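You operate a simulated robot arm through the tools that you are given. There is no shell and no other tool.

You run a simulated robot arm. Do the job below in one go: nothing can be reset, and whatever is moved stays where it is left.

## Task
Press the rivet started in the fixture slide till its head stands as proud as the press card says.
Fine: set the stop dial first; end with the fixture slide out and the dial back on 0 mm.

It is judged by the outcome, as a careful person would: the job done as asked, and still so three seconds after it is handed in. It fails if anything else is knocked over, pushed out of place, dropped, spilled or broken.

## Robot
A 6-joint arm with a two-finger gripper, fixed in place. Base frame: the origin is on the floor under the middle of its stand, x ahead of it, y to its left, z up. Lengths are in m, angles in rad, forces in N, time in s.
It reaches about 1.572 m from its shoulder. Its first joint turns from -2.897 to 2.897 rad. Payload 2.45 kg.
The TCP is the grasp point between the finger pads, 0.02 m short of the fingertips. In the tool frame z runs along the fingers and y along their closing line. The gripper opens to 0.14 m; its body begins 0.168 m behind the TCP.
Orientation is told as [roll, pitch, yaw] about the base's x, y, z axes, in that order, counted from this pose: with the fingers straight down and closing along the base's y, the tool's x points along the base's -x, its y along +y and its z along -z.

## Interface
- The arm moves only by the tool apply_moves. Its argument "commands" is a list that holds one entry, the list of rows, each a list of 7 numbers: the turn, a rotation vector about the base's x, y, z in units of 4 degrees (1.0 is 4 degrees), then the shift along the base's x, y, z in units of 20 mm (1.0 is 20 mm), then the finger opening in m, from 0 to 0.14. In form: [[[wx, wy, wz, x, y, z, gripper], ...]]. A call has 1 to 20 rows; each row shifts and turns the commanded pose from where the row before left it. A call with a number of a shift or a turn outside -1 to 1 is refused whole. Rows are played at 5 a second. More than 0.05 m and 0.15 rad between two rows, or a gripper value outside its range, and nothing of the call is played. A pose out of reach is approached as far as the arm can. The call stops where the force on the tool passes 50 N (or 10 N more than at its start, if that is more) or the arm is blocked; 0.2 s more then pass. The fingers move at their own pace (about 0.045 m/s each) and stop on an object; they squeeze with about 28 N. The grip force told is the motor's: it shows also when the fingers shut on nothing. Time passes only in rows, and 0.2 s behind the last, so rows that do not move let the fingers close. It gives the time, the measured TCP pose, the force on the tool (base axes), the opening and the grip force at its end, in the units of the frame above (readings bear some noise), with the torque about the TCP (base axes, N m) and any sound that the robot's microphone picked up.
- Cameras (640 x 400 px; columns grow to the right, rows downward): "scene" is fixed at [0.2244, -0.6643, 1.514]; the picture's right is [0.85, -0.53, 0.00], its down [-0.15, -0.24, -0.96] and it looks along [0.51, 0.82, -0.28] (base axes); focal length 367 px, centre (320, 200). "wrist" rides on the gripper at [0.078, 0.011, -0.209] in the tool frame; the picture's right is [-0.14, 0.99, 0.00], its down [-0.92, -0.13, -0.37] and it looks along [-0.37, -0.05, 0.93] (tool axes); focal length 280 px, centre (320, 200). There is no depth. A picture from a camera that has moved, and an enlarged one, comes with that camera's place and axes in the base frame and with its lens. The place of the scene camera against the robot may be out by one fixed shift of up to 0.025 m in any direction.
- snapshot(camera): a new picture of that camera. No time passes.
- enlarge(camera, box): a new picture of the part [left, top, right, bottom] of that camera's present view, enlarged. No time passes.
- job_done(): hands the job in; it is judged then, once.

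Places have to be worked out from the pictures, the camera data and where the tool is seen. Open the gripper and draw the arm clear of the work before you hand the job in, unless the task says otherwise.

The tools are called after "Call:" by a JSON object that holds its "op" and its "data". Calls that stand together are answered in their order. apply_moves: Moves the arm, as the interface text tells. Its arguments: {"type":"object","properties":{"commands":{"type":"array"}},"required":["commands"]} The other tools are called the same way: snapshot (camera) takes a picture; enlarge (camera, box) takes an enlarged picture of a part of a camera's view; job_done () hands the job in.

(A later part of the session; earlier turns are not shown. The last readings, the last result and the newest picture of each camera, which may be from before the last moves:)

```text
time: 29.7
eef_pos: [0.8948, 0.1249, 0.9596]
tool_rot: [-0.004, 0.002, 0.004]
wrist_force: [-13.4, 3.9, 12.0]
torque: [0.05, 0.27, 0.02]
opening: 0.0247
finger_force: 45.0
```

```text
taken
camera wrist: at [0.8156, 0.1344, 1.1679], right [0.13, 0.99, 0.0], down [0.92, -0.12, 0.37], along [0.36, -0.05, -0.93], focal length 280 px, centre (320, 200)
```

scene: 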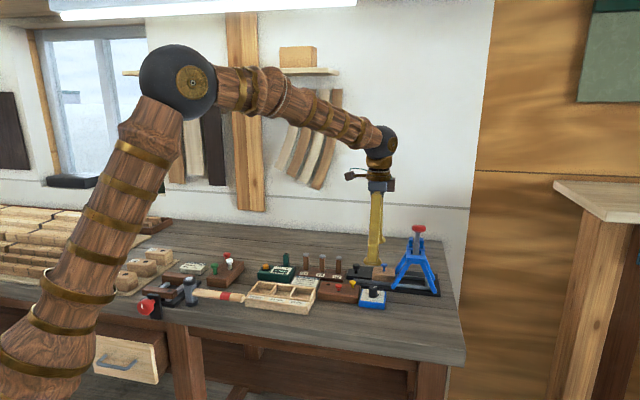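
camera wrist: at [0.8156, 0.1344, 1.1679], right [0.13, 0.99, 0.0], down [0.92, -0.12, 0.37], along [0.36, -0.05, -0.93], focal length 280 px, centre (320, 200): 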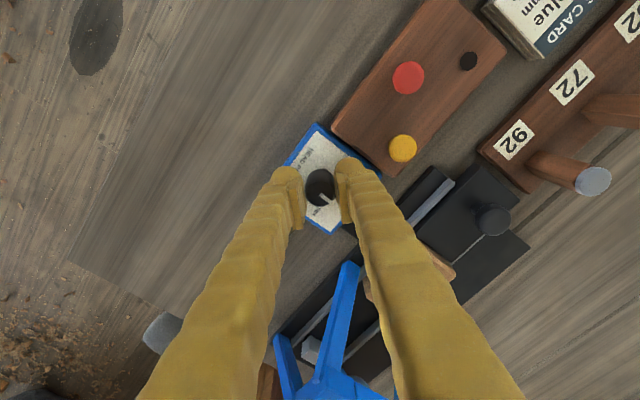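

Side force is relieved. I'll release and lift straight up to check where the pointer stands against the 4 mm tick.

Call:
{"op": "apply_moves", "data": {"commands": [[[0, 0, 0, 0, 0, 0, 0.04], [0, 0, 0, 0, 0, 0, 0.045], [0, 0, 0, 0, 0, 0.75, 0.045], [0, 0, 0, 0, 0, 0.75, 0.05], [0, 0, 0, 0, 0, 0, 0.05]]]}}

Call:
{"op": "enlarge", "data": {"camera": "wrist", "box": [270, 120, 370, 220]}}

Call:
{"op": "enlarge", "data": {"camera": "scene", "box": [350, 265, 400, 313]}}

```text
time: 30.9
eef_pos: [0.8939, 0.1248, 0.9882]
tool_rot: [-0.003, 0.002, 0.003]
wrist_force: [-0.5, 0.1, -0.3]
torque: [0.0, -0.01, -0.02]
opening: 0.05
finger_force: 0.0
```

```text
4.00 times, centred on (320, 170) of wrist
camera zoom: at [0.8154, 0.1338, 1.1972], right [0.13, 0.99, 0.0], down [0.92, -0.12, 0.37], along [0.37, -0.05, -0.93], focal length 1122 px, centre (320, 320)
```

zoom: 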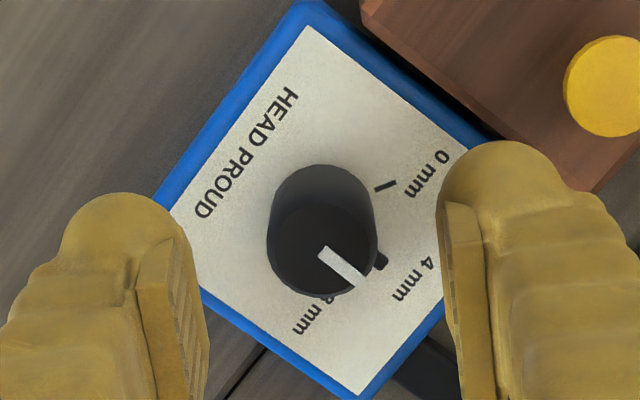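

```text
8.33 times, centred on (375, 289) of scene
camera zoom: at [0.2244, -0.6643, 1.514], right [0.85, -0.53, 0.0], down [-0.15, -0.24, -0.96], along [0.51, 0.82, -0.28], focal length 3056 px, centre (-138, -542)
```

zoom: 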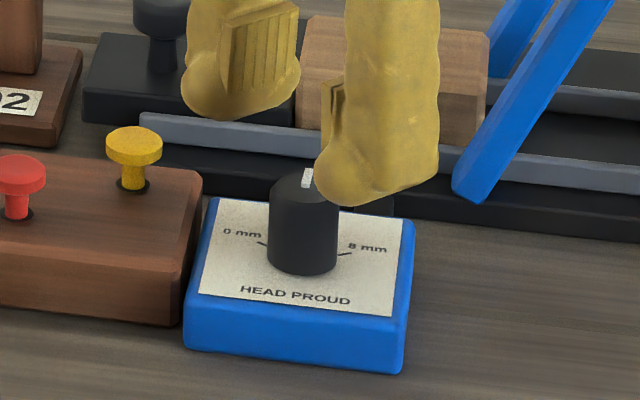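

The nub now seems to cover the 4 mm tick. I'll zoom in further to judge the alignment.

Call:
{"op": "enlarge", "data": {"camera": "wrist", "box": [300, 145, 360, 205]}}

Call:
{"op": "enlarge", "data": {"camera": "wrist", "box": [325, 170, 350, 195]}}

```text
6.67 times, centred on (330, 175) of wrist
camera zoom: at [0.8154, 0.1338, 1.1972], right [0.13, 0.99, 0.0], down [0.92, -0.12, 0.37], along [0.37, -0.05, -0.93], focal length 1869 px, centre (253, 367)
```

zoom: 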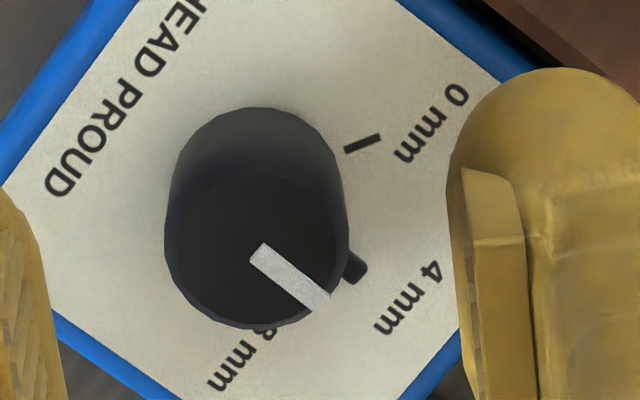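

```text
16.00 times, centred on (338, 182) of wrist
camera zoom: at [0.8154, 0.1338, 1.1972], right [0.13, 0.99, 0.0], down [0.92, -0.12, 0.37], along [0.37, -0.05, -0.93], focal length 4486 px, centre (40, 480)
```

zoom: 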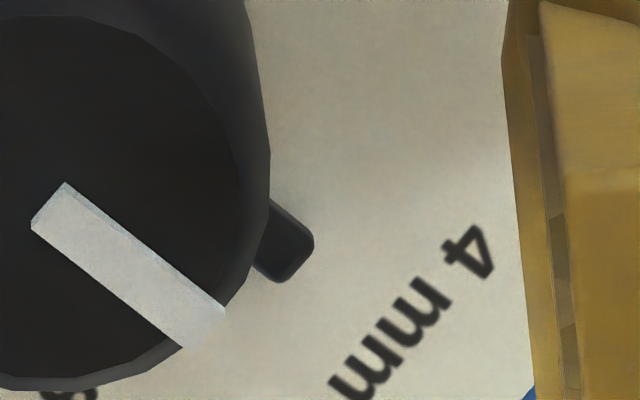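

The white bar's direction works out to about 42°, while the card's 4 mm direction is about 45°, so it needs roughly 3° more. I'll go back down, re-grip, add 3°, release and re-check.

Call:
{"op": "apply_moves", "data": {"commands": [[[0, 0, 0, 0, 0, -0.75, 0.05], [0, 0, 0, 0, 0, -0.7, 0.045], [0, 0, 0, 0, 0, 0, 0.03], [0, 0, 0, 0, 0, 0, 0.02], [0, 0, 0, 0, 0, 0, 0.015], [0, 0, 0, 0, 0, 0, 0.015], [0, 0, 0, 0, 0, 0, 0.015]]]}}

```text
time: 32.5
eef_pos: [0.8948, 0.1245, 0.96]
tool_rot: [-0.002, -0.002, 0.004]
wrist_force: [-1.0, 31.3, -0.2]
torque: [0.28, -0.01, 0.0]
opening: 0.0246
finger_force: 44.1
```

The grip is closed with the knob still slightly in +y. I'll relieve that with a 1.2 mm shift, turn 3°, and release.

Call:
{"op": "apply_moves", "data": {"commands": [[[0, 0, 0, 0, 0.06, 0, 0.015], [0, 0, 0.4, 0, 0, 0, 0.015], [0, 0, 0.4, 0, 0, 0, 0.015], [0, 0, 0, 0, 0, 0, 0.015], [0, 0, 0, 0, 0, 0, 0.04], [0, 0, 0, 0, 0, 0, 0.045], [0, 0, 0, 0, 0, 0.75, 0.045], [0, 0, 0, 0, 0, 0.75, 0.05], [0, 0, 0, 0, 0, 0.75, 0.05], [0, 0, 0, 0, 0, 0, 0.05]]]}}

Call:
{"op": "enlarge", "data": {"camera": "wrist", "box": [290, 130, 360, 200]}}

Call:
{"op": "enlarge", "data": {"camera": "scene", "box": [350, 265, 400, 313]}}

```text
time: 34.7
eef_pos: [0.8949, 0.1285, 1.0049]
tool_rot: [-0.001, -0.002, 0.058]
wrist_force: [0.4, -0.1, -0.4]
torque: [0.0, 0.02, 0.0]
opening: 0.05
finger_force: 0.0
```

```text
5.71 times, centred on (325, 165) of wrist
camera zoom: at [0.8148, 0.1337, 1.2128], right [0.08, 1.0, 0.0], down [0.93, -0.07, 0.37], along [0.37, -0.03, -0.93], focal length 1602 px, centre (291, 400)
```

zoom: 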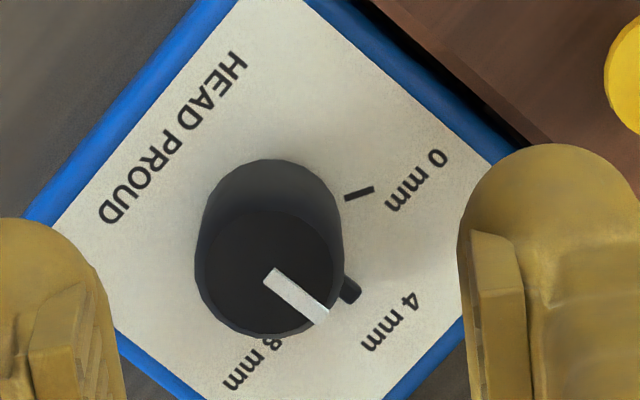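

```text
8.33 times, centred on (375, 289) of scene
camera zoom: at [0.2244, -0.6643, 1.514], right [0.85, -0.53, 0.0], down [-0.15, -0.24, -0.96], along [0.51, 0.82, -0.28], focal length 3056 px, centre (-138, -542)
```

zoom: 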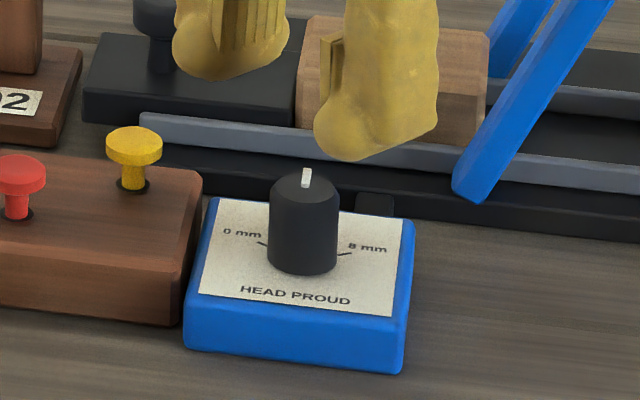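

The dial bar now matches the card's 4 mm direction, about 44° for both, so the stop is set to 4 mm. Next is the fixture slide: I'll lift, go over its black knob near (0.937, 0.262), and turn to yaw −45° so the fingers stay away from the gauge posts.

Call:
{"op": "apply_moves", "data": {"commands": [[[0, 0, 0, 0, 0, 1, 0.06], [0, 0, -1, 0, 0, 1, 0.06], [0, 0, -1, 0.18, 0.5, 0.5, 0.06], [0, 0, -1, 0.18, 0.6, 0, 0.06], [0, 0, -1, 0.18, 0.6, 0, 0.06], [0, 0, -1, 0.18, 0.6, 0, 0.06], [0, 0, -1, 0.18, 0.6, 0, 0.06], [0, 0, -1, 0.18, 0.6, 0, 0.06], [0, 0, -1, 0.18, 0.6, 0, 0.06], [0, 0, -1, 0.18, 0.6, 0, 0.06], [0, 0, -1, 0.18, 0.6, 0, 0.06], [0, 0, -1, 0.18, 0.6, 0, 0.06], [0, 0, -1, 0.18, 0.6, 0, 0.06], [0, 0, 0, 0.18, 0.5, 0, 0.06], [0, 0, 0, 0, 0, 0, 0.06]]]}}

Call:
{"op": "snapshot", "data": {"camera": "wrist"}}

Call:
{"op": "snapshot", "data": {"camera": "scene"}}

```text
time: 37.9
eef_pos: [0.9385, 0.2672, 1.0547]
tool_rot: [-0.002, -0.001, -0.779]
wrist_force: [-0.1, -0.3, 0.2]
torque: [-0.01, -0.04, 0.0]
opening: 0.06
finger_force: 0.1
```

```text
taken
camera wrist: at [0.8907, 0.3288, 1.2639], right [0.79, 0.61, 0.0], down [0.57, -0.74, 0.37], along [0.22, -0.29, -0.93], focal length 280 px, centre (320, 200)
```

wrist: 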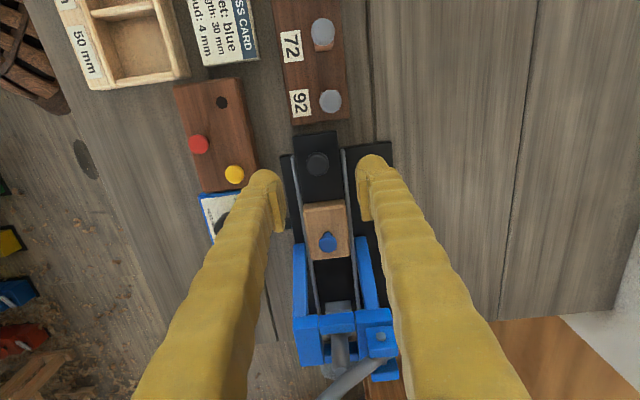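

```text
taken
```

scene: 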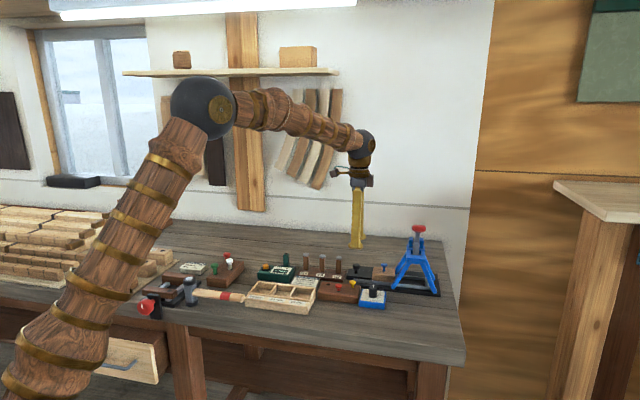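

Enlarging both views of the slide and press.

Call:
{"op": "enlarge", "data": {"camera": "wrist", "box": [260, 110, 420, 270]}}

Call:
{"op": "enlarge", "data": {"camera": "wrist", "box": [270, 220, 430, 400]}}

Call:
{"op": "enlarge", "data": {"camera": "scene", "box": [335, 215, 450, 310]}}

```text
2.50 times, centred on (340, 190) of wrist
camera zoom: at [0.8907, 0.3288, 1.2639], right [0.79, 0.61, 0.0], down [0.57, -0.74, 0.37], along [0.22, -0.29, -0.93], focal length 701 px, centre (270, 225)
```

zoom: 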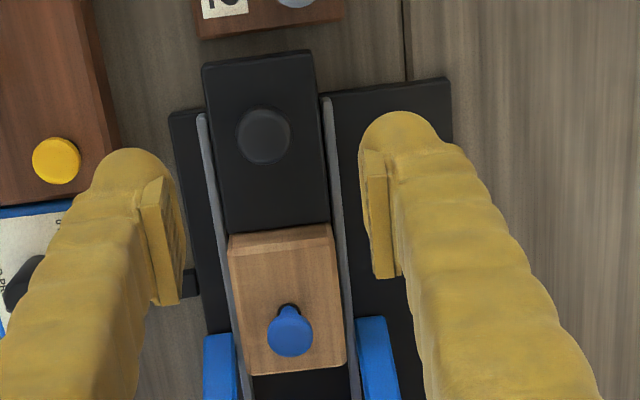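

```text
2.22 times, centred on (350, 310) of wrist
camera zoom: at [0.8907, 0.3288, 1.2639], right [0.79, 0.61, 0.0], down [0.57, -0.74, 0.37], along [0.22, -0.29, -0.93], focal length 623 px, centre (253, -44)
```

zoom: 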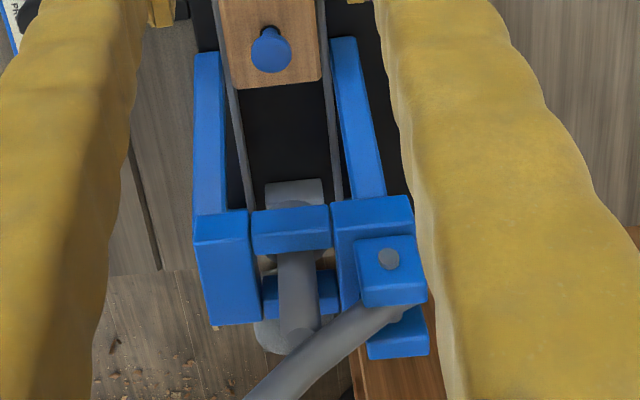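

```text
4.21 times, centred on (392, 262) of scene
camera zoom: at [0.2244, -0.6643, 1.514], right [0.85, -0.53, 0.0], down [-0.15, -0.24, -0.96], along [0.51, 0.82, -0.28], focal length 1544 px, centre (15, -63)
```

zoom: 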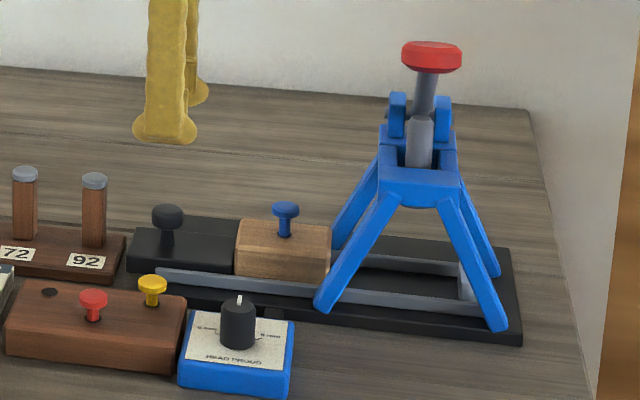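

I'll zoom in on the fingertips and the black knob in the scene view to get the height.

Call:
{"op": "enlarge", "data": {"camera": "scene", "box": [340, 225, 400, 290]}}

Call:
{"op": "enlarge", "data": {"camera": "wrist", "box": [280, 120, 380, 220]}}

```text
6.15 times, centred on (370, 258) of scene
camera zoom: at [0.2244, -0.6643, 1.514], right [0.85, -0.53, 0.0], down [-0.15, -0.24, -0.96], along [0.51, 0.82, -0.28], focal length 2257 px, centre (12, -154)
```

zoom: 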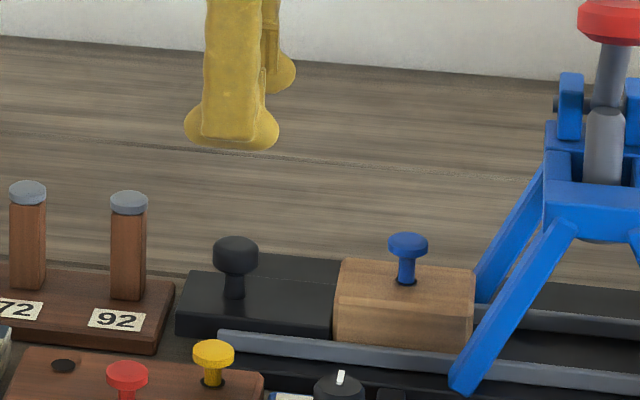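

```text
4.00 times, centred on (330, 170) of wrist
camera zoom: at [0.8907, 0.3288, 1.2639], right [0.79, 0.61, 0.0], down [0.57, -0.74, 0.37], along [0.22, -0.29, -0.93], focal length 1122 px, centre (280, 320)
```

zoom: 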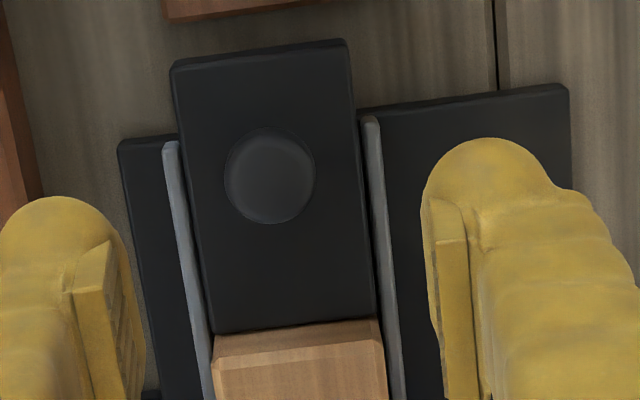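

The black knob's head spans z≈0.943–0.959 and is about 25 mm across, centred near (0.936, 0.2655). The block top is near 0.928. I'll descend to z≈0.953 with a small lateral correction.

Call:
{"op": "apply_moves", "data": {"commands": [[[0, 0, 0, -0.05, -0.04, -0.9, 0.055], [0, 0, 0, -0.06, -0.04, -0.9, 0.05], [0, 0, 0, 0, 0, -0.9, 0.05], [0, 0, 0, 0, 0, -0.9, 0.05], [0, 0, 0, 0, 0, -0.8, 0.05], [0, 0, 0, 0, 0, -0.6, 0.05], [0, 0, 0, 0, 0, 0, 0.05]]]}}

Call:
{"op": "enlarge", "data": {"camera": "wrist", "box": [250, 110, 390, 250]}}

Call:
{"op": "enlarge", "data": {"camera": "scene", "box": [340, 225, 400, 290]}}

```text
time: 39.5
eef_pos: [0.9358, 0.2647, 0.9556]
tool_rot: [-0.001, -0.003, -0.78]
wrist_force: [-0.2, 0.6, -0.4]
torque: [0.01, 0.02, 0.01]
opening: 0.0502
finger_force: 0.1
```

```text
2.86 times, centred on (320, 180) of wrist
camera zoom: at [0.8873, 0.3263, 1.1639], right [0.79, 0.61, 0.0], down [0.57, -0.74, 0.37], along [0.22, -0.29, -0.93], focal length 801 px, centre (320, 257)
```

zoom: 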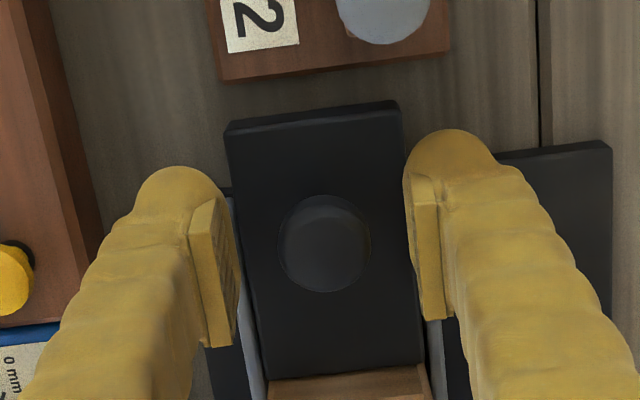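

```text
6.15 times, centred on (370, 258) of scene
camera zoom: at [0.2244, -0.6643, 1.514], right [0.85, -0.53, 0.0], down [-0.15, -0.24, -0.96], along [0.51, 0.82, -0.28], focal length 2257 px, centre (12, -154)
```

zoom: 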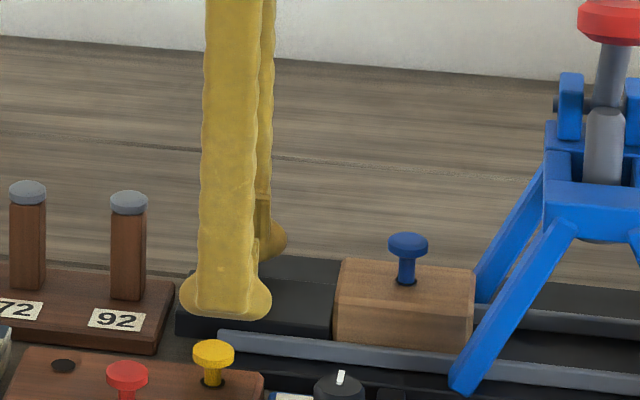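

The knob is centred between the pads. I'll lower 2 mm and close on the knob head.

Call:
{"op": "apply_moves", "data": {"commands": [[[0, 0, 0, 0.02, 0.02, -0.1, 0.05], [0, 0, 0, 0, 0, 0, 0.03], [0, 0, 0, 0, 0, 0, 0.02], [0, 0, 0, 0, 0, 0, 0.015], [0, 0, 0, 0, 0, 0, 0.015], [0, 0, 0, 0, 0, 0, 0.015]]]}}

Call:
{"op": "enlarge", "data": {"camera": "wrist", "box": [250, 110, 390, 250]}}

```text
time: 40.9
eef_pos: [0.9349, 0.2665, 0.9523]
tool_rot: [-0.002, -0.001, -0.779]
wrist_force: [14.6, 12.1, -4.6]
torque: [0.03, -0.01, 0.02]
opening: 0.0215
finger_force: 45.1
```

```text
2.86 times, centred on (320, 180) of wrist
camera zoom: at [0.8874, 0.3275, 1.1615], right [0.79, 0.61, 0.0], down [0.57, -0.74, 0.37], along [0.22, -0.29, -0.93], focal length 801 px, centre (320, 257)
```

zoom: 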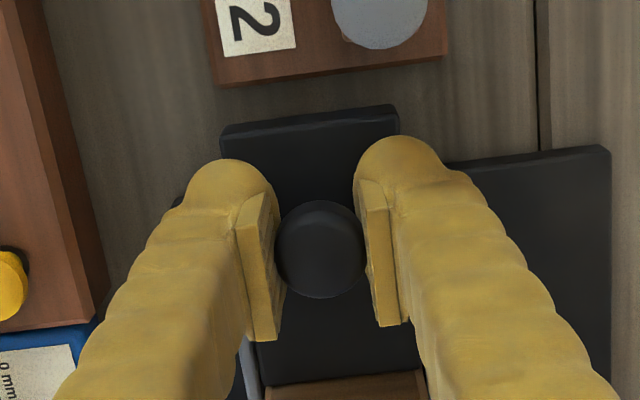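

The knob head is held at 21.5 mm. I'll relieve the small side load, then push the slide toward the press along (0.70, −0.714).

Call:
{"op": "apply_moves", "data": {"commands": [[[0, 0, 0, 0.03, 0.03, 0, 0.015], [0, 0, 0, 0.105, -0.107, 0, 0.015], [0, 0, 0, 0.21, -0.214, 0, 0.015], [0, 0, 0, 0.21, -0.214, 0, 0.015], [0, 0, 0, 0.21, -0.214, 0, 0.015], [0, 0, 0, 0.21, -0.214, 0, 0.015], [0, 0, 0, 0, 0, 0, 0.015]]]}}

Call:
{"op": "snapshot", "data": {"camera": "wrist"}}

Call:
{"op": "enlarge", "data": {"camera": "scene", "box": [340, 215, 450, 310]}}

```text
time: 42.5
eef_pos: [0.9549, 0.2463, 0.9532]
tool_rot: [-0.002, -0.002, -0.779]
wrist_force: [-22.6, -23.7, 17.2]
torque: [-0.1, 0.05, -0.05]
opening: 0.0215
finger_force: 44.6
```

```text
taken
camera wrist: at [0.9071, 0.3087, 1.1614], right [0.79, 0.61, 0.0], down [0.57, -0.74, 0.37], along [0.22, -0.29, -0.93], focal length 280 px, centre (320, 200)
```

wrist: 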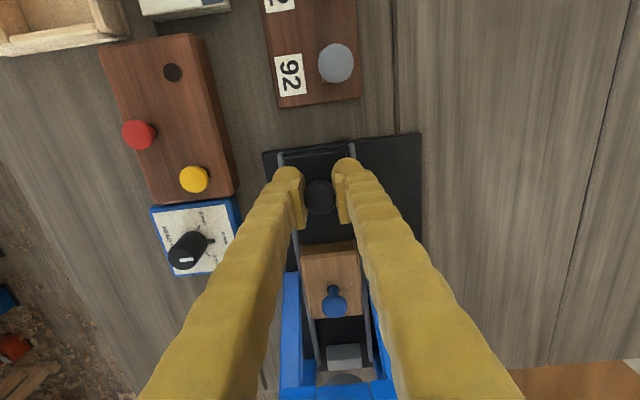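

```text
4.21 times, centred on (395, 262) of scene
camera zoom: at [0.2244, -0.6643, 1.514], right [0.85, -0.53, 0.0], down [-0.15, -0.24, -0.96], along [0.51, 0.82, -0.28], focal length 1544 px, centre (4, -63)
```

zoom: 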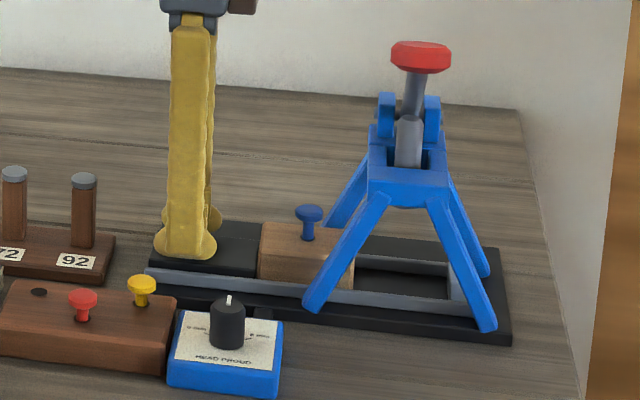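

The slide follows. The 33 N sideways load says my path drifts toward +v, so I'll correct by 1.5 mm and steer slightly, at about −47°.

Call:
{"op": "apply_moves", "data": {"commands": [[[0, 0, 0, -0.05, -0.055, -0.03, 0.015], [0, 0, 0, 0.205, -0.219, 0, 0.015], [0, 0, 0, 0.205, -0.219, 0, 0.015], [0, 0, 0, 0.205, -0.219, 0, 0.015], [0, 0, 0, 0.205, -0.219, 0, 0.015], [0, 0, 0, 0, 0, 0, 0.015]]]}}

Call:
{"op": "snapshot", "data": {"camera": "wrist"}}

```text
time: 43.9
eef_pos: [0.9736, 0.2303, 0.9532]
tool_rot: [0.001, -0.002, -0.777]
wrist_force: [14.3, 15.4, 21.5]
torque: [0.05, -0.07, 0.04]
opening: 0.0213
finger_force: 45.1
```

```text
taken
camera wrist: at [0.9232, 0.2913, 1.1612], right [0.79, 0.61, 0.0], down [0.57, -0.74, 0.37], along [0.23, -0.29, -0.93], focal length 280 px, centre (320, 200)
```

wrist: 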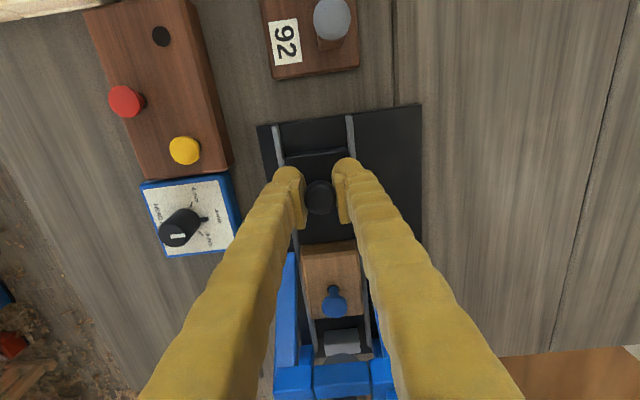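

The side load flipped to +21 N, so the true axis is about −46°. I'll correct by 0.8 mm and continue in.

Call:
{"op": "apply_moves", "data": {"commands": [[[0, 0, 0, 0.03, 0.028, 0.02, 0.015], [0, 0, 0, 0.208, -0.216, 0, 0.015], [0, 0, 0, 0.208, -0.216, 0, 0.015], [0, 0, 0, 0.208, -0.216, 0, 0.015], [0, 0, 0, 0.208, -0.216, 0, 0.015], [0, 0, 0, 0, 0, 0, 0.015]]]}}

Call:
{"op": "snapshot", "data": {"camera": "wrist"}}

Call:
{"op": "enlarge", "data": {"camera": "scene", "box": [340, 215, 450, 310]}}

```text
time: 45.2
eef_pos: [0.9885, 0.2129, 0.9532]
tool_rot: [0.0, -0.002, -0.777]
wrist_force: [6.4, 5.9, -2.9]
torque: [0.02, 0.04, 0.07]
opening: 0.0216
finger_force: 44.8
stopped in row 6: the force on the tool passed its limit at 51 N (the readings are from after the stop); the commanded pose is now the measured one
```

```text
taken
camera wrist: at [0.9395, 0.275, 1.1612], right [0.79, 0.61, 0.0], down [0.57, -0.74, 0.37], along [0.23, -0.29, -0.93], focal length 280 px, centre (320, 200)
```

wrist: 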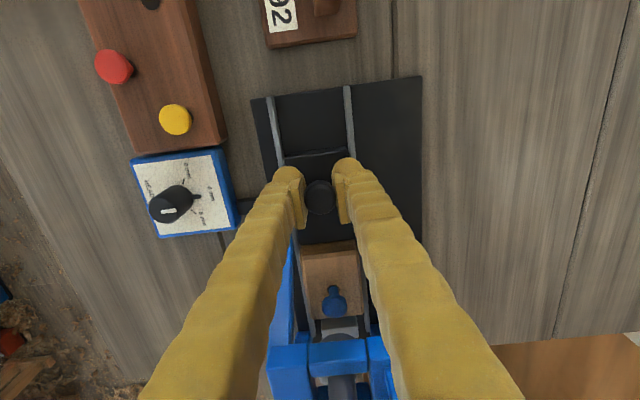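

```text
4.21 times, centred on (395, 262) of scene
camera zoom: at [0.2244, -0.6643, 1.514], right [0.85, -0.53, 0.0], down [-0.15, -0.24, -0.96], along [0.51, 0.82, -0.28], focal length 1544 px, centre (4, -63)
```

zoom: 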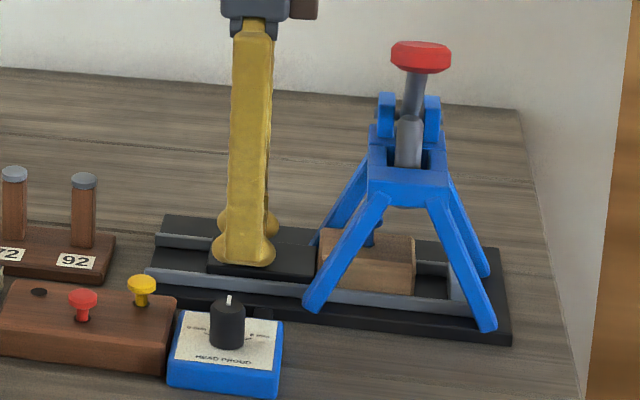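

The push stopped on force with the slide about 76 mm in, apparently short of the end stop. I'm looking closer for what is touching.

Call:
{"op": "enlarge", "data": {"camera": "wrist", "box": [250, 220, 400, 400]}}

Call:
{"op": "enlarge", "data": {"camera": "scene", "box": [385, 225, 450, 305]}}

Call:
{"op": "enlarge", "data": {"camera": "scene", "box": [380, 215, 450, 275]}}

```text
2.22 times, centred on (325, 310) of wrist
camera zoom: at [0.9395, 0.275, 1.1612], right [0.79, 0.61, 0.0], down [0.57, -0.74, 0.37], along [0.23, -0.29, -0.93], focal length 623 px, centre (309, -44)
```

zoom: 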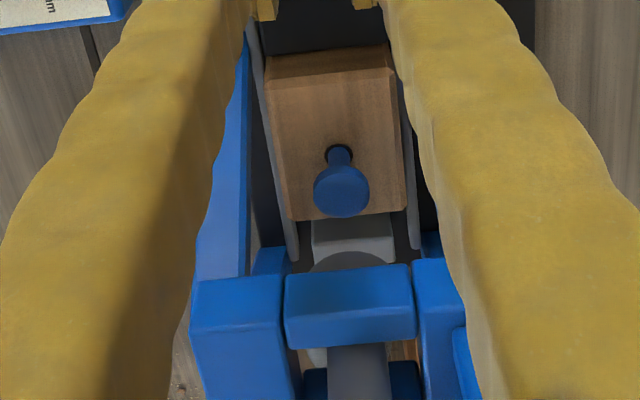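

```text
5.00 times, centred on (418, 265) of scene
camera zoom: at [0.2244, -0.6643, 1.514], right [0.85, -0.53, 0.0], down [-0.15, -0.24, -0.96], along [0.51, 0.82, -0.28], focal length 1834 px, centre (-168, -125)
```

zoom: 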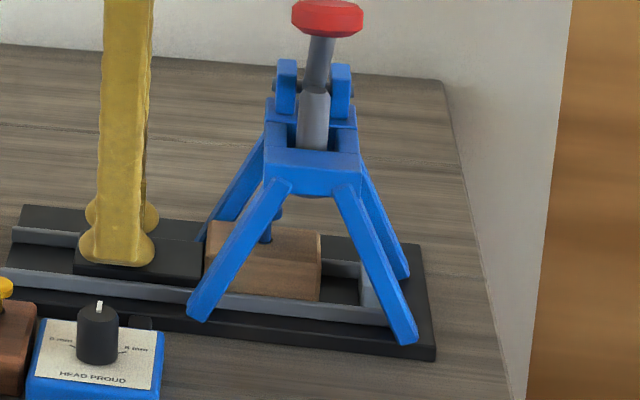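

```text
6.67 times, centred on (415, 245) of scene
camera zoom: at [0.2244, -0.6643, 1.514], right [0.85, -0.53, 0.0], down [-0.15, -0.24, -0.96], along [0.51, 0.82, -0.28], focal length 2445 px, centre (-313, -100)
```

zoom: 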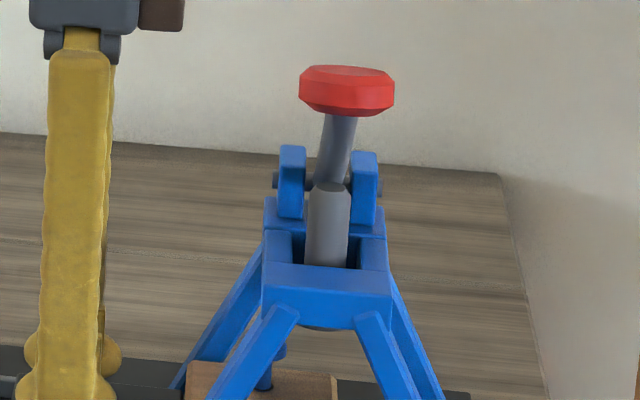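

Nothing obvious is touching: about 26 mm of gap remains to the end stop and the fingers are clear of the legs. I'll nudge 2 mm further and read the direction of the force.

Call:
{"op": "apply_moves", "data": {"commands": [[[0, 0, 0, 0.035, -0.036, 0, 0.015], [0, 0, 0, 0.035, -0.036, 0, 0.015], [0, 0, 0, 0, 0, 0, 0.015]]]}}

```text
time: 46.0
eef_pos: [0.9904, 0.2113, 0.9521]
tool_rot: [0.002, -0.002, -0.779]
wrist_force: [7.2, 7.7, -10.2]
torque: [0.03, 0.03, 0.05]
opening: 0.0215
finger_force: 45.1
```

There's no resistance along the slide axis, so the earlier stop was just side load. I'll continue in short steps and trim as I go.

Call:
{"op": "apply_moves", "data": {"commands": [[[0, 0, 0, 0.01, 0.01, 0.01, 0.015], [0, 0, 0, 0.14, -0.142, 0, 0.015], [0, 0, 0, 0.14, -0.142, 0, 0.015], [0, 0, 0, 0, 0, 0, 0.015]]]}}

```text
time: 47.0
eef_pos: [0.9953, 0.2066, 0.9525]
tool_rot: [-0.001, 0.0, -0.779]
wrist_force: [-0.8, 0.0, -20.8]
torque: [-0.02, 0.01, 0.02]
opening: 0.0216
finger_force: 44.9
```

The slide moves freely. The vertical load is building because I'm pulling up on the knob, so I'll trim down slightly and continue.

Call:
{"op": "apply_moves", "data": {"commands": [[[0, 0, 0, 0, 0, -0.03, 0.015], [0, 0, 0, 0.14, -0.142, -0.01, 0.015], [0, 0, 0, 0.14, -0.142, 0, 0.015], [0, 0, 0, 0.14, -0.142, 0, 0.015], [0, 0, 0, 0, 0, 0, 0.015]]]}}

Call:
{"op": "enlarge", "data": {"camera": "scene", "box": [340, 215, 450, 310]}}

```text
time: 48.2
eef_pos: [1.004, 0.1983, 0.9529]
tool_rot: [0.0, -0.002, -0.777]
wrist_force: [-16.8, -19.1, -11.9]
torque: [0.03, 0.03, 0.0]
opening: 0.0215
finger_force: 45.3
```

```text
4.21 times, centred on (395, 262) of scene
camera zoom: at [0.2244, -0.6643, 1.514], right [0.85, -0.53, 0.0], down [-0.15, -0.24, -0.96], along [0.51, 0.82, -0.28], focal length 1544 px, centre (4, -63)
```

zoom: 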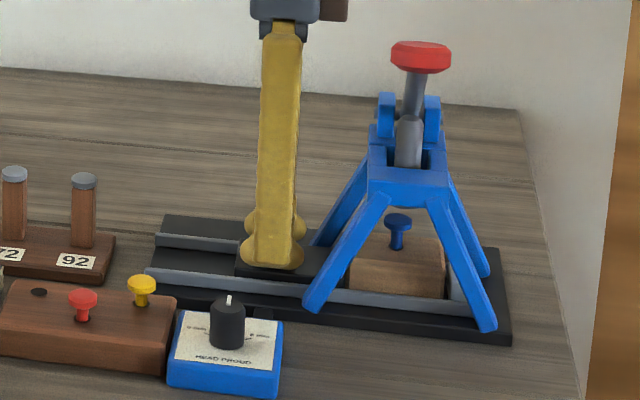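

The rivet is about 8 mm short of the ram line. I'll trim the −25 N side load and move slowly the last stretch to the stop.

Call:
{"op": "apply_moves", "data": {"commands": [[[0, 0, 0, -0.043, -0.042, -0.02, 0.015], [0, 0, 0, 0.1, -0.106, 0, 0.015], [0, 0, 0, 0.1, -0.106, 0, 0.015], [0, 0, 0, 0, 0, 0, 0.015]]]}}

Call:
{"op": "enlarge", "data": {"camera": "scene", "box": [380, 235, 450, 305]}}

```text
time: 49.2
eef_pos: [1.0069, 0.1948, 0.9531]
tool_rot: [0.003, 0.0, -0.777]
wrist_force: [-17.5, 17.5, 3.4]
torque: [0.22, 0.17, 0.03]
opening: 0.0218
finger_force: 44.8
```

```text
5.71 times, centred on (415, 270) of scene
camera zoom: at [0.2244, -0.6643, 1.514], right [0.85, -0.53, 0.0], down [-0.15, -0.24, -0.96], along [0.51, 0.82, -0.28], focal length 2096 px, centre (-223, -200)
```

zoom: 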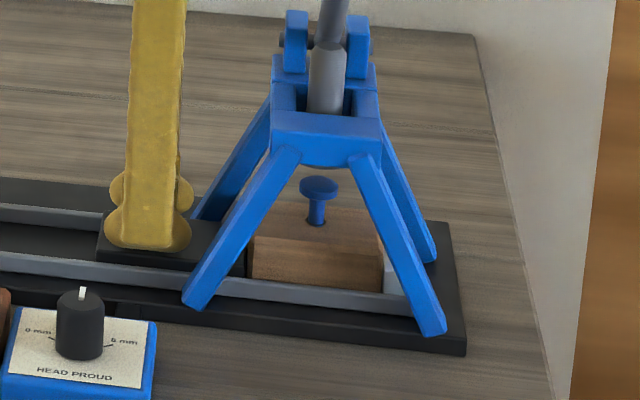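

The 25 N straight back along the slide axis and the picture both show the wood block against the end stop, with the rivet under the ram. I'll relax that load, open and lift clear.

Call:
{"op": "apply_moves", "data": {"commands": [[[0, 0, 0, -0.03, 0.03, 0, 0.015], [0, 0, 0, 0, 0, 0, 0.03], [0, 0, 0, 0, 0, 0, 0.05], [0, 0, 0, 0, 0, 0, 0.05], [0, 0, 0, 0, 0, 0.5, 0.05], [0, 0, 0, -0.1, 0.1, 1, 0.05], [0, 0, 0, -0.2, 0.2, 1, 0.05], [0, 0, 0, -0.3, 0.3, 1, 0.05], [0, 0, 0, -0.3, 0.3, 1, 0.05], [0, 0, 0, -0.3, 0.3, 1, 0.05], [0, 0, 0, 0, 0, 1, 0.05], [0, 0, 0, 0, 0, 1, 0.05], [0, 0, 0, 0, 0, 0, 0.05]]]}}

Call:
{"op": "snapshot", "data": {"camera": "wrist"}}

Call:
{"op": "enlarge", "data": {"camera": "scene", "box": [340, 205, 450, 310]}}

```text
time: 52.0
eef_pos: [0.9824, 0.2181, 1.1001]
tool_rot: [0.001, -0.002, -0.778]
wrist_force: [-0.1, 0.6, -0.2]
torque: [0.04, 0.01, 0.01]
opening: 0.05
finger_force: 0.0
```

```text
taken
camera wrist: at [0.9334, 0.2795, 1.3091], right [0.79, 0.61, 0.0], down [0.57, -0.74, 0.37], along [0.23, -0.29, -0.93], focal length 280 px, centre (320, 200)
```

wrist: 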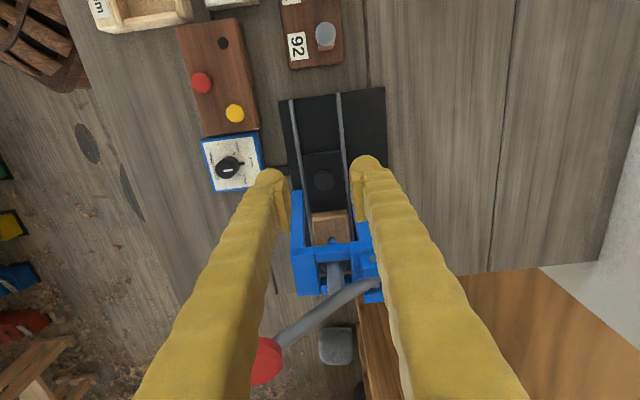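

```text
3.81 times, centred on (395, 258) of scene
camera zoom: at [0.2244, -0.6643, 1.514], right [0.85, -0.53, 0.0], down [-0.15, -0.24, -0.96], along [0.51, 0.82, -0.28], focal length 1397 px, centre (34, -19)
```

zoom: 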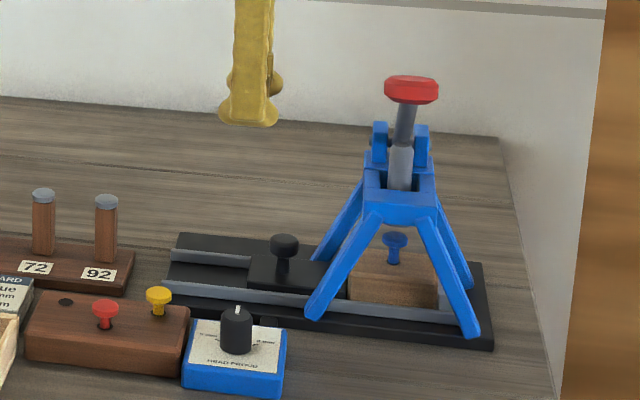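

The slide stayed in. Triangulating the red handle knob from three wrist views gives about (1.031, 0.0735, 1.13). I'm looking closer at the lever and clevis.

Call:
{"op": "enlarge", "data": {"camera": "wrist", "box": [230, 200, 430, 400]}}

Call:
{"op": "enlarge", "data": {"camera": "scene", "box": [390, 215, 450, 275]}}

```text
2.00 times, centred on (330, 300) of wrist
camera zoom: at [0.9334, 0.2795, 1.3091], right [0.79, 0.61, 0.0], down [0.57, -0.74, 0.37], along [0.23, -0.29, -0.93], focal length 561 px, centre (300, 0)
```

zoom: 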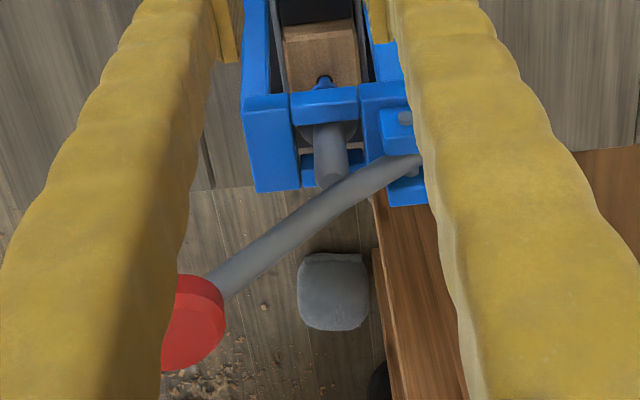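

```text
6.67 times, centred on (420, 245) of scene
camera zoom: at [0.2244, -0.6643, 1.514], right [0.85, -0.53, 0.0], down [-0.15, -0.24, -0.96], along [0.51, 0.82, -0.28], focal length 2445 px, centre (-347, -100)
```

zoom: 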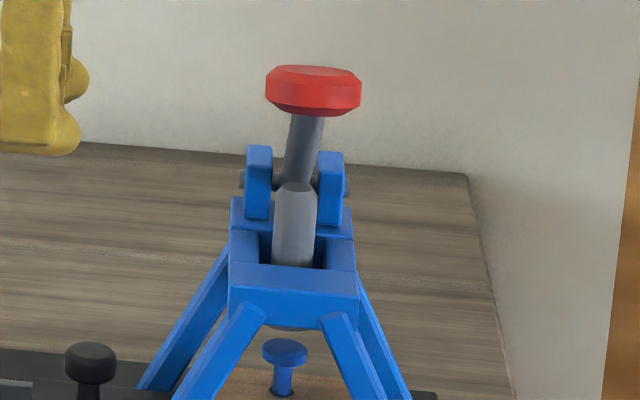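

The pivot is near (1.098, 0.162, 1.05) and the handle disc's top face near (1.024, 0.075, 1.137), so pressing means pushing the disc down and slightly forward along an arc. I'll rise, turn so the fingers close parallel to the pivot axis (yaw +45°), and move above the disc.

Call:
{"op": "apply_moves", "data": {"commands": [[[0, 0, 1, 0, 0, 1, 0.08], [0, 0, 1, 0, 0, 1, 0.08], [0, 0, 1, 0, 0, 1, 0.08], [0, 0, 1, 0, 0, 1, 0.08], [0, 0, 1, 0, 0, 1, 0.08], [0, 0, 1, 0, 0, 1, 0.08], [0, 0, 1, 0.26, -0.89, 0.2, 0.08], [0, 0, 1, 0.26, -0.89, 0.2, 0.08], [0, 0, 1, 0.26, -0.89, 0, 0.08], [0, 0, 1, 0.26, -0.89, 0, 0.08], [0, 0, 1, 0.26, -0.89, 0, 0.08], [0, 0, 1, 0.26, -0.89, 0, 0.08], [0, 0, 1, 0.26, -0.89, 0, 0.08], [0, 0, 1, 0.26, -0.89, 0, 0.08], [0, 0, 1, 0, 0, 0, 0.08], [0, 0, 1, 0, 0, 0, 0.08], [0, 0, 1, 0, 0, 0, 0.08], [0, 0, 1, 0, 0, 0, 0.08], [0, 0, 1, 0, 0, 0, 0.08], [0, 0, 1, 0, 0, 0, 0.08]]]}}

Call:
{"op": "snapshot", "data": {"camera": "wrist"}}

Call:
{"op": "snapshot", "data": {"camera": "scene"}}

```text
time: 56.2
eef_pos: [1.0238, 0.0748, 1.23]
tool_rot: [0.001, -0.002, 0.619]
wrist_force: [0.2, -0.3, -0.6]
torque: [0.0, 0.02, 0.02]
opening: 0.0798
finger_force: 0.0
```

```text
taken
camera wrist: at [0.9529, 0.0373, 1.438], right [-0.46, 0.89, 0.0], down [0.82, 0.43, 0.37], along [0.33, 0.17, -0.93], focal length 280 px, centre (320, 200)
```

wrist: 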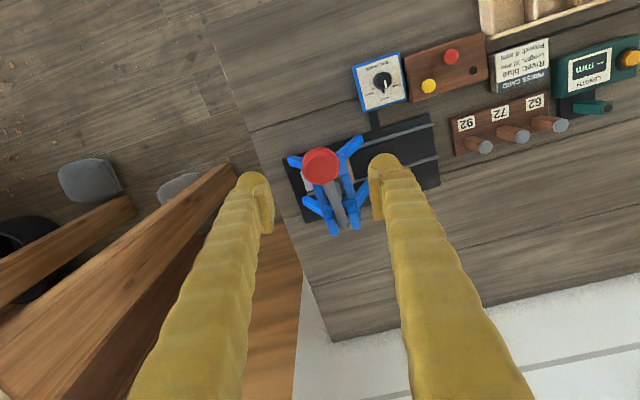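

```text
taken
```

scene: 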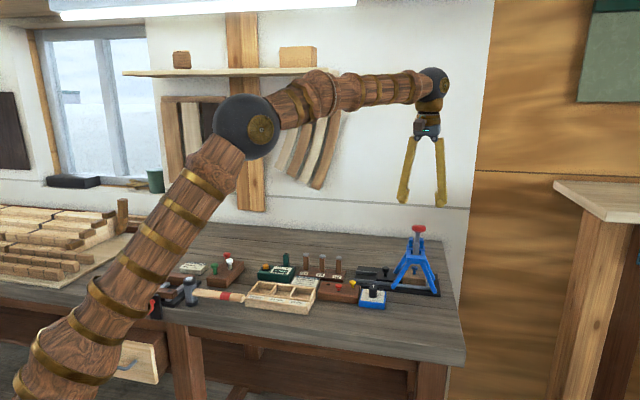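

The handle disc is right under the tool axis; its row in the image gives a top face at z≈1.136, matching the triangulation. I'll enlarge to check the lever's direction.

Call:
{"op": "enlarge", "data": {"camera": "wrist", "box": [270, 110, 400, 240]}}

Call:
{"op": "enlarge", "data": {"camera": "scene", "box": [380, 130, 460, 300]}}

```text
3.08 times, centred on (335, 175) of wrist
camera zoom: at [0.9529, 0.0373, 1.438], right [-0.46, 0.89, 0.0], down [0.82, 0.43, 0.37], along [0.33, 0.17, -0.93], focal length 863 px, centre (274, 277)
```

zoom: 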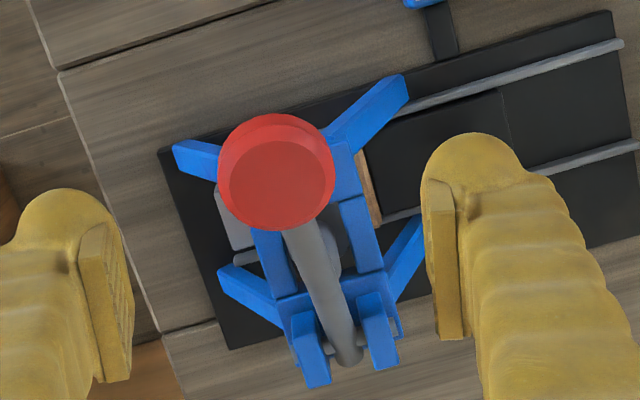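

```text
2.35 times, centred on (420, 215) of scene
camera zoom: at [0.2244, -0.6643, 1.514], right [0.85, -0.53, 0.0], down [-0.15, -0.24, -0.96], along [0.51, 0.82, -0.28], focal length 863 px, centre (85, 165)
```

zoom: 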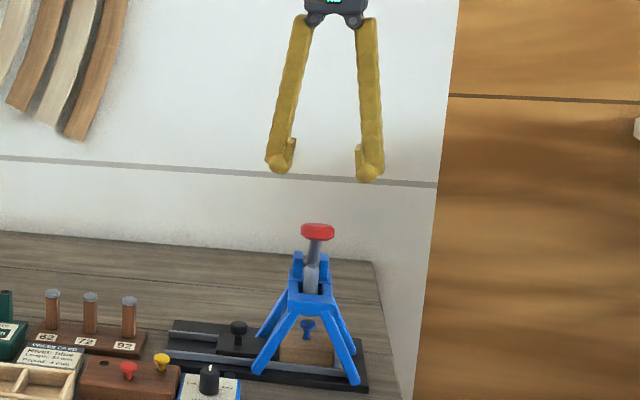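

I'll finish the yaw to about 44°, close the fingers fully, and come down to just above the disc.

Call:
{"op": "apply_moves", "data": {"commands": [[[0, 0, 1, 0.05, 0.03, 0, 0.0], [0, 0, 1, 0.05, 0.03, 0, 0.0], [0, 0, 0, 0, 0, 0, 0.0], [0, 0, 0, 0, 0, -0.5, 0.0], [0, 0, 0, 0, 0, -0.9, 0.0], [0, 0, 0, 0, 0, -0.9, 0.0], [0, 0, 0, 0, 0, -0.4, 0.0], [0, 0, 0, 0, 0, 0, 0.0]]]}}

Call:
{"op": "snapshot", "data": {"camera": "wrist"}}

Call:
{"op": "enlarge", "data": {"camera": "scene", "box": [380, 170, 460, 300]}}

```text
time: 58.0
eef_pos: [1.0257, 0.0768, 1.1744]
tool_rot: [0.001, -0.002, 0.757]
wrist_force: [-0.4, 0.3, -0.5]
torque: [-0.04, -0.01, 0.01]
opening: 0.0
finger_force: 28.3
```

```text
taken
camera wrist: at [0.9604, 0.0289, 1.3834], right [-0.58, 0.81, 0.0], down [0.76, 0.54, 0.37], along [0.3, 0.22, -0.93], focal length 280 px, centre (320, 200)
```

wrist: 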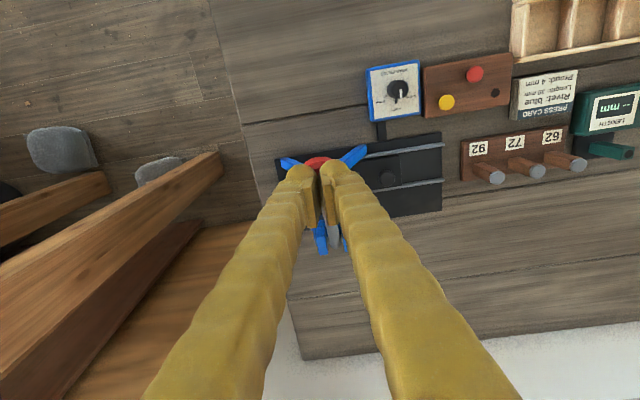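

```text
3.08 times, centred on (420, 235) of scene
camera zoom: at [0.2244, -0.6643, 1.514], right [0.85, -0.53, 0.0], down [-0.15, -0.24, -0.96], along [0.51, 0.82, -0.28], focal length 1128 px, centre (12, 92)
```

zoom: 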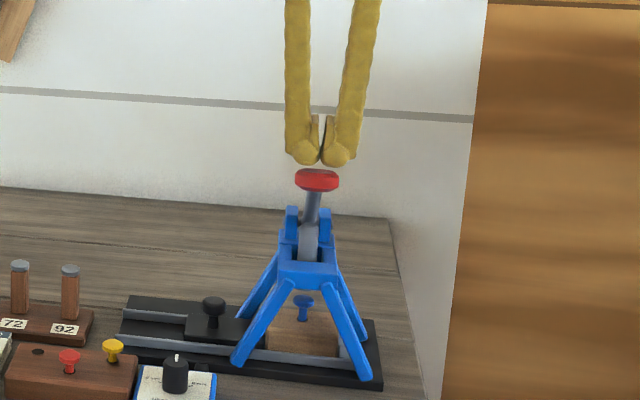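

The fingertips are about 10 mm above the disc and centred. I'll lower slowly to make contact.

Call:
{"op": "apply_moves", "data": {"commands": [[[0, 0, 0, 0, 0, -0.2, 0.0], [0, 0, 0, 0, 0, -0.2, 0.0], [0, 0, 0, 0, 0, -0.2, 0.0], [0, 0, 0, 0, 0, 0, 0.0]]]}}

Call:
{"op": "enlarge", "data": {"camera": "scene", "box": [390, 200, 450, 260]}}

```text
time: 59.0
eef_pos: [1.0257, 0.0767, 1.1634]
tool_rot: [0.001, -0.002, 0.757]
wrist_force: [1.2, -1.0, 1.7]
torque: [-0.08, 0.01, 0.01]
opening: 0.0
finger_force: 28.2
```

```text
6.67 times, centred on (420, 230) of scene
camera zoom: at [0.2244, -0.6643, 1.514], right [0.85, -0.53, 0.0], down [-0.15, -0.24, -0.96], along [0.51, 0.82, -0.28], focal length 2445 px, centre (-347, 0)
```

zoom: 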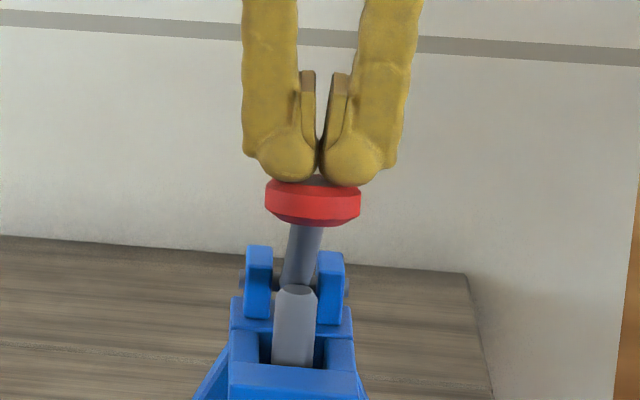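

There's light contact on the disc. I'll begin pressing along the arc, forward and down, and watch force and sound.

Call:
{"op": "apply_moves", "data": {"commands": [[[0, 0, 0, -0.166, -0.16, -0.33, 0.0], [0, 0, 0, -0.151, -0.146, -0.34, 0.0], [0, 0, 0, -0.14, -0.136, -0.35, 0.0], [0, 0, 0, 0, 0, 0, 0.0]]]}}

Call:
{"op": "enlarge", "data": {"camera": "scene", "box": [385, 205, 455, 305]}}

```text
time: 60.0
eef_pos: [1.0162, 0.0673, 1.1433]
tool_rot: [0.001, -0.002, 0.757]
wrist_force: [-1.6, 1.0, 1.4]
torque: [-0.01, 0.04, -0.04]
opening: 0.006
finger_force: 29.3
```

```text
4.00 times, centred on (420, 255) of scene
camera zoom: at [0.2244, -0.6643, 1.514], right [0.85, -0.53, 0.0], down [-0.15, -0.24, -0.96], along [0.51, 0.82, -0.28], focal length 1467 px, centre (-80, -20)
```

zoom: 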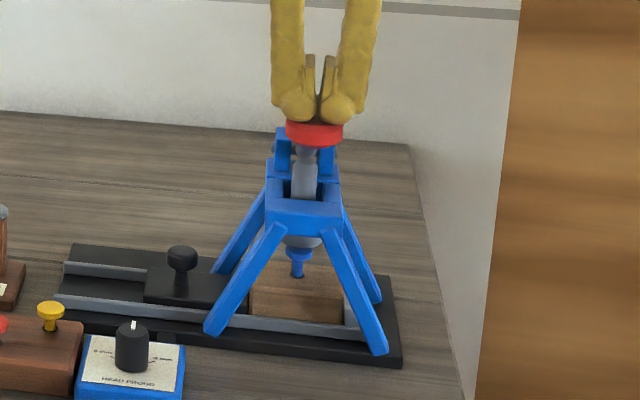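

The ram has come down onto the rivet head with very low force. I'll continue along the arc.

Call:
{"op": "apply_moves", "data": {"commands": [[[0, 0, 0, -0.126, -0.122, -0.36, 0.0], [0, 0, 0, -0.112, -0.108, -0.37, 0.0], [0, 0, 0, 0, 0, 0, 0.0]]]}}

Call:
{"op": "enlarge", "data": {"camera": "scene", "box": [385, 205, 455, 305]}}

```text
time: 60.8
eef_pos: [1.0128, 0.0629, 1.1297]
tool_rot: [0.0, -0.001, 0.758]
wrist_force: [-0.7, 0.6, 1.9]
torque: [0.05, 0.01, 0.0]
opening: 0.0061
finger_force: 29.4
```

```text
4.00 times, centred on (420, 255) of scene
camera zoom: at [0.2244, -0.6643, 1.514], right [0.85, -0.53, 0.0], down [-0.15, -0.24, -0.96], along [0.51, 0.82, -0.28], focal length 1467 px, centre (-80, -20)
```

zoom: 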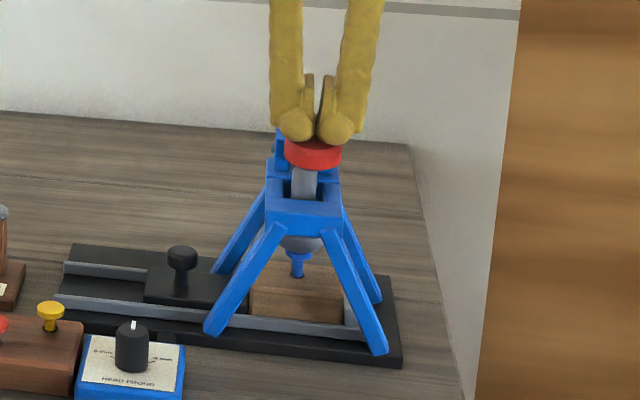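

I'll zoom in on the ram and rivet.

Call:
{"op": "enlarge", "data": {"camera": "scene", "box": [400, 250, 440, 290]}}

Call:
{"op": "enlarge", "data": {"camera": "scene", "box": [395, 215, 445, 265]}}

```text
10.00 times, centred on (420, 270) of scene
camera zoom: at [0.2244, -0.6643, 1.514], right [0.85, -0.53, 0.0], down [-0.15, -0.24, -0.96], along [0.51, 0.82, -0.28], focal length 3667 px, centre (-680, -500)
```

zoom: 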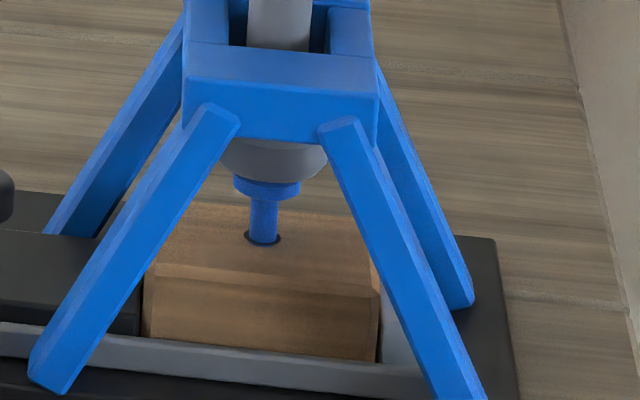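

```text
8.00 times, centred on (420, 240) of scene
camera zoom: at [0.2244, -0.6643, 1.514], right [0.85, -0.53, 0.0], down [-0.15, -0.24, -0.96], along [0.51, 0.82, -0.28], focal length 2934 px, centre (-480, -120)
```

zoom: 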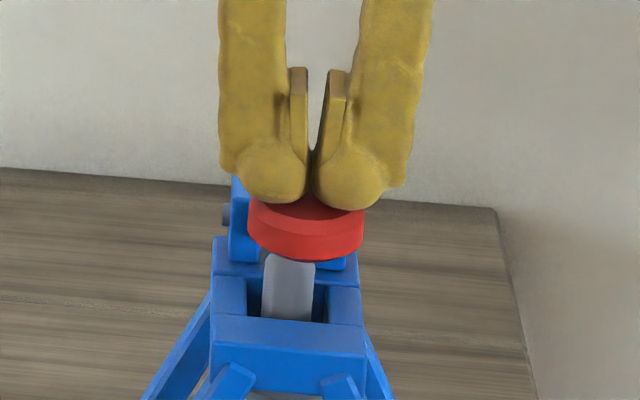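

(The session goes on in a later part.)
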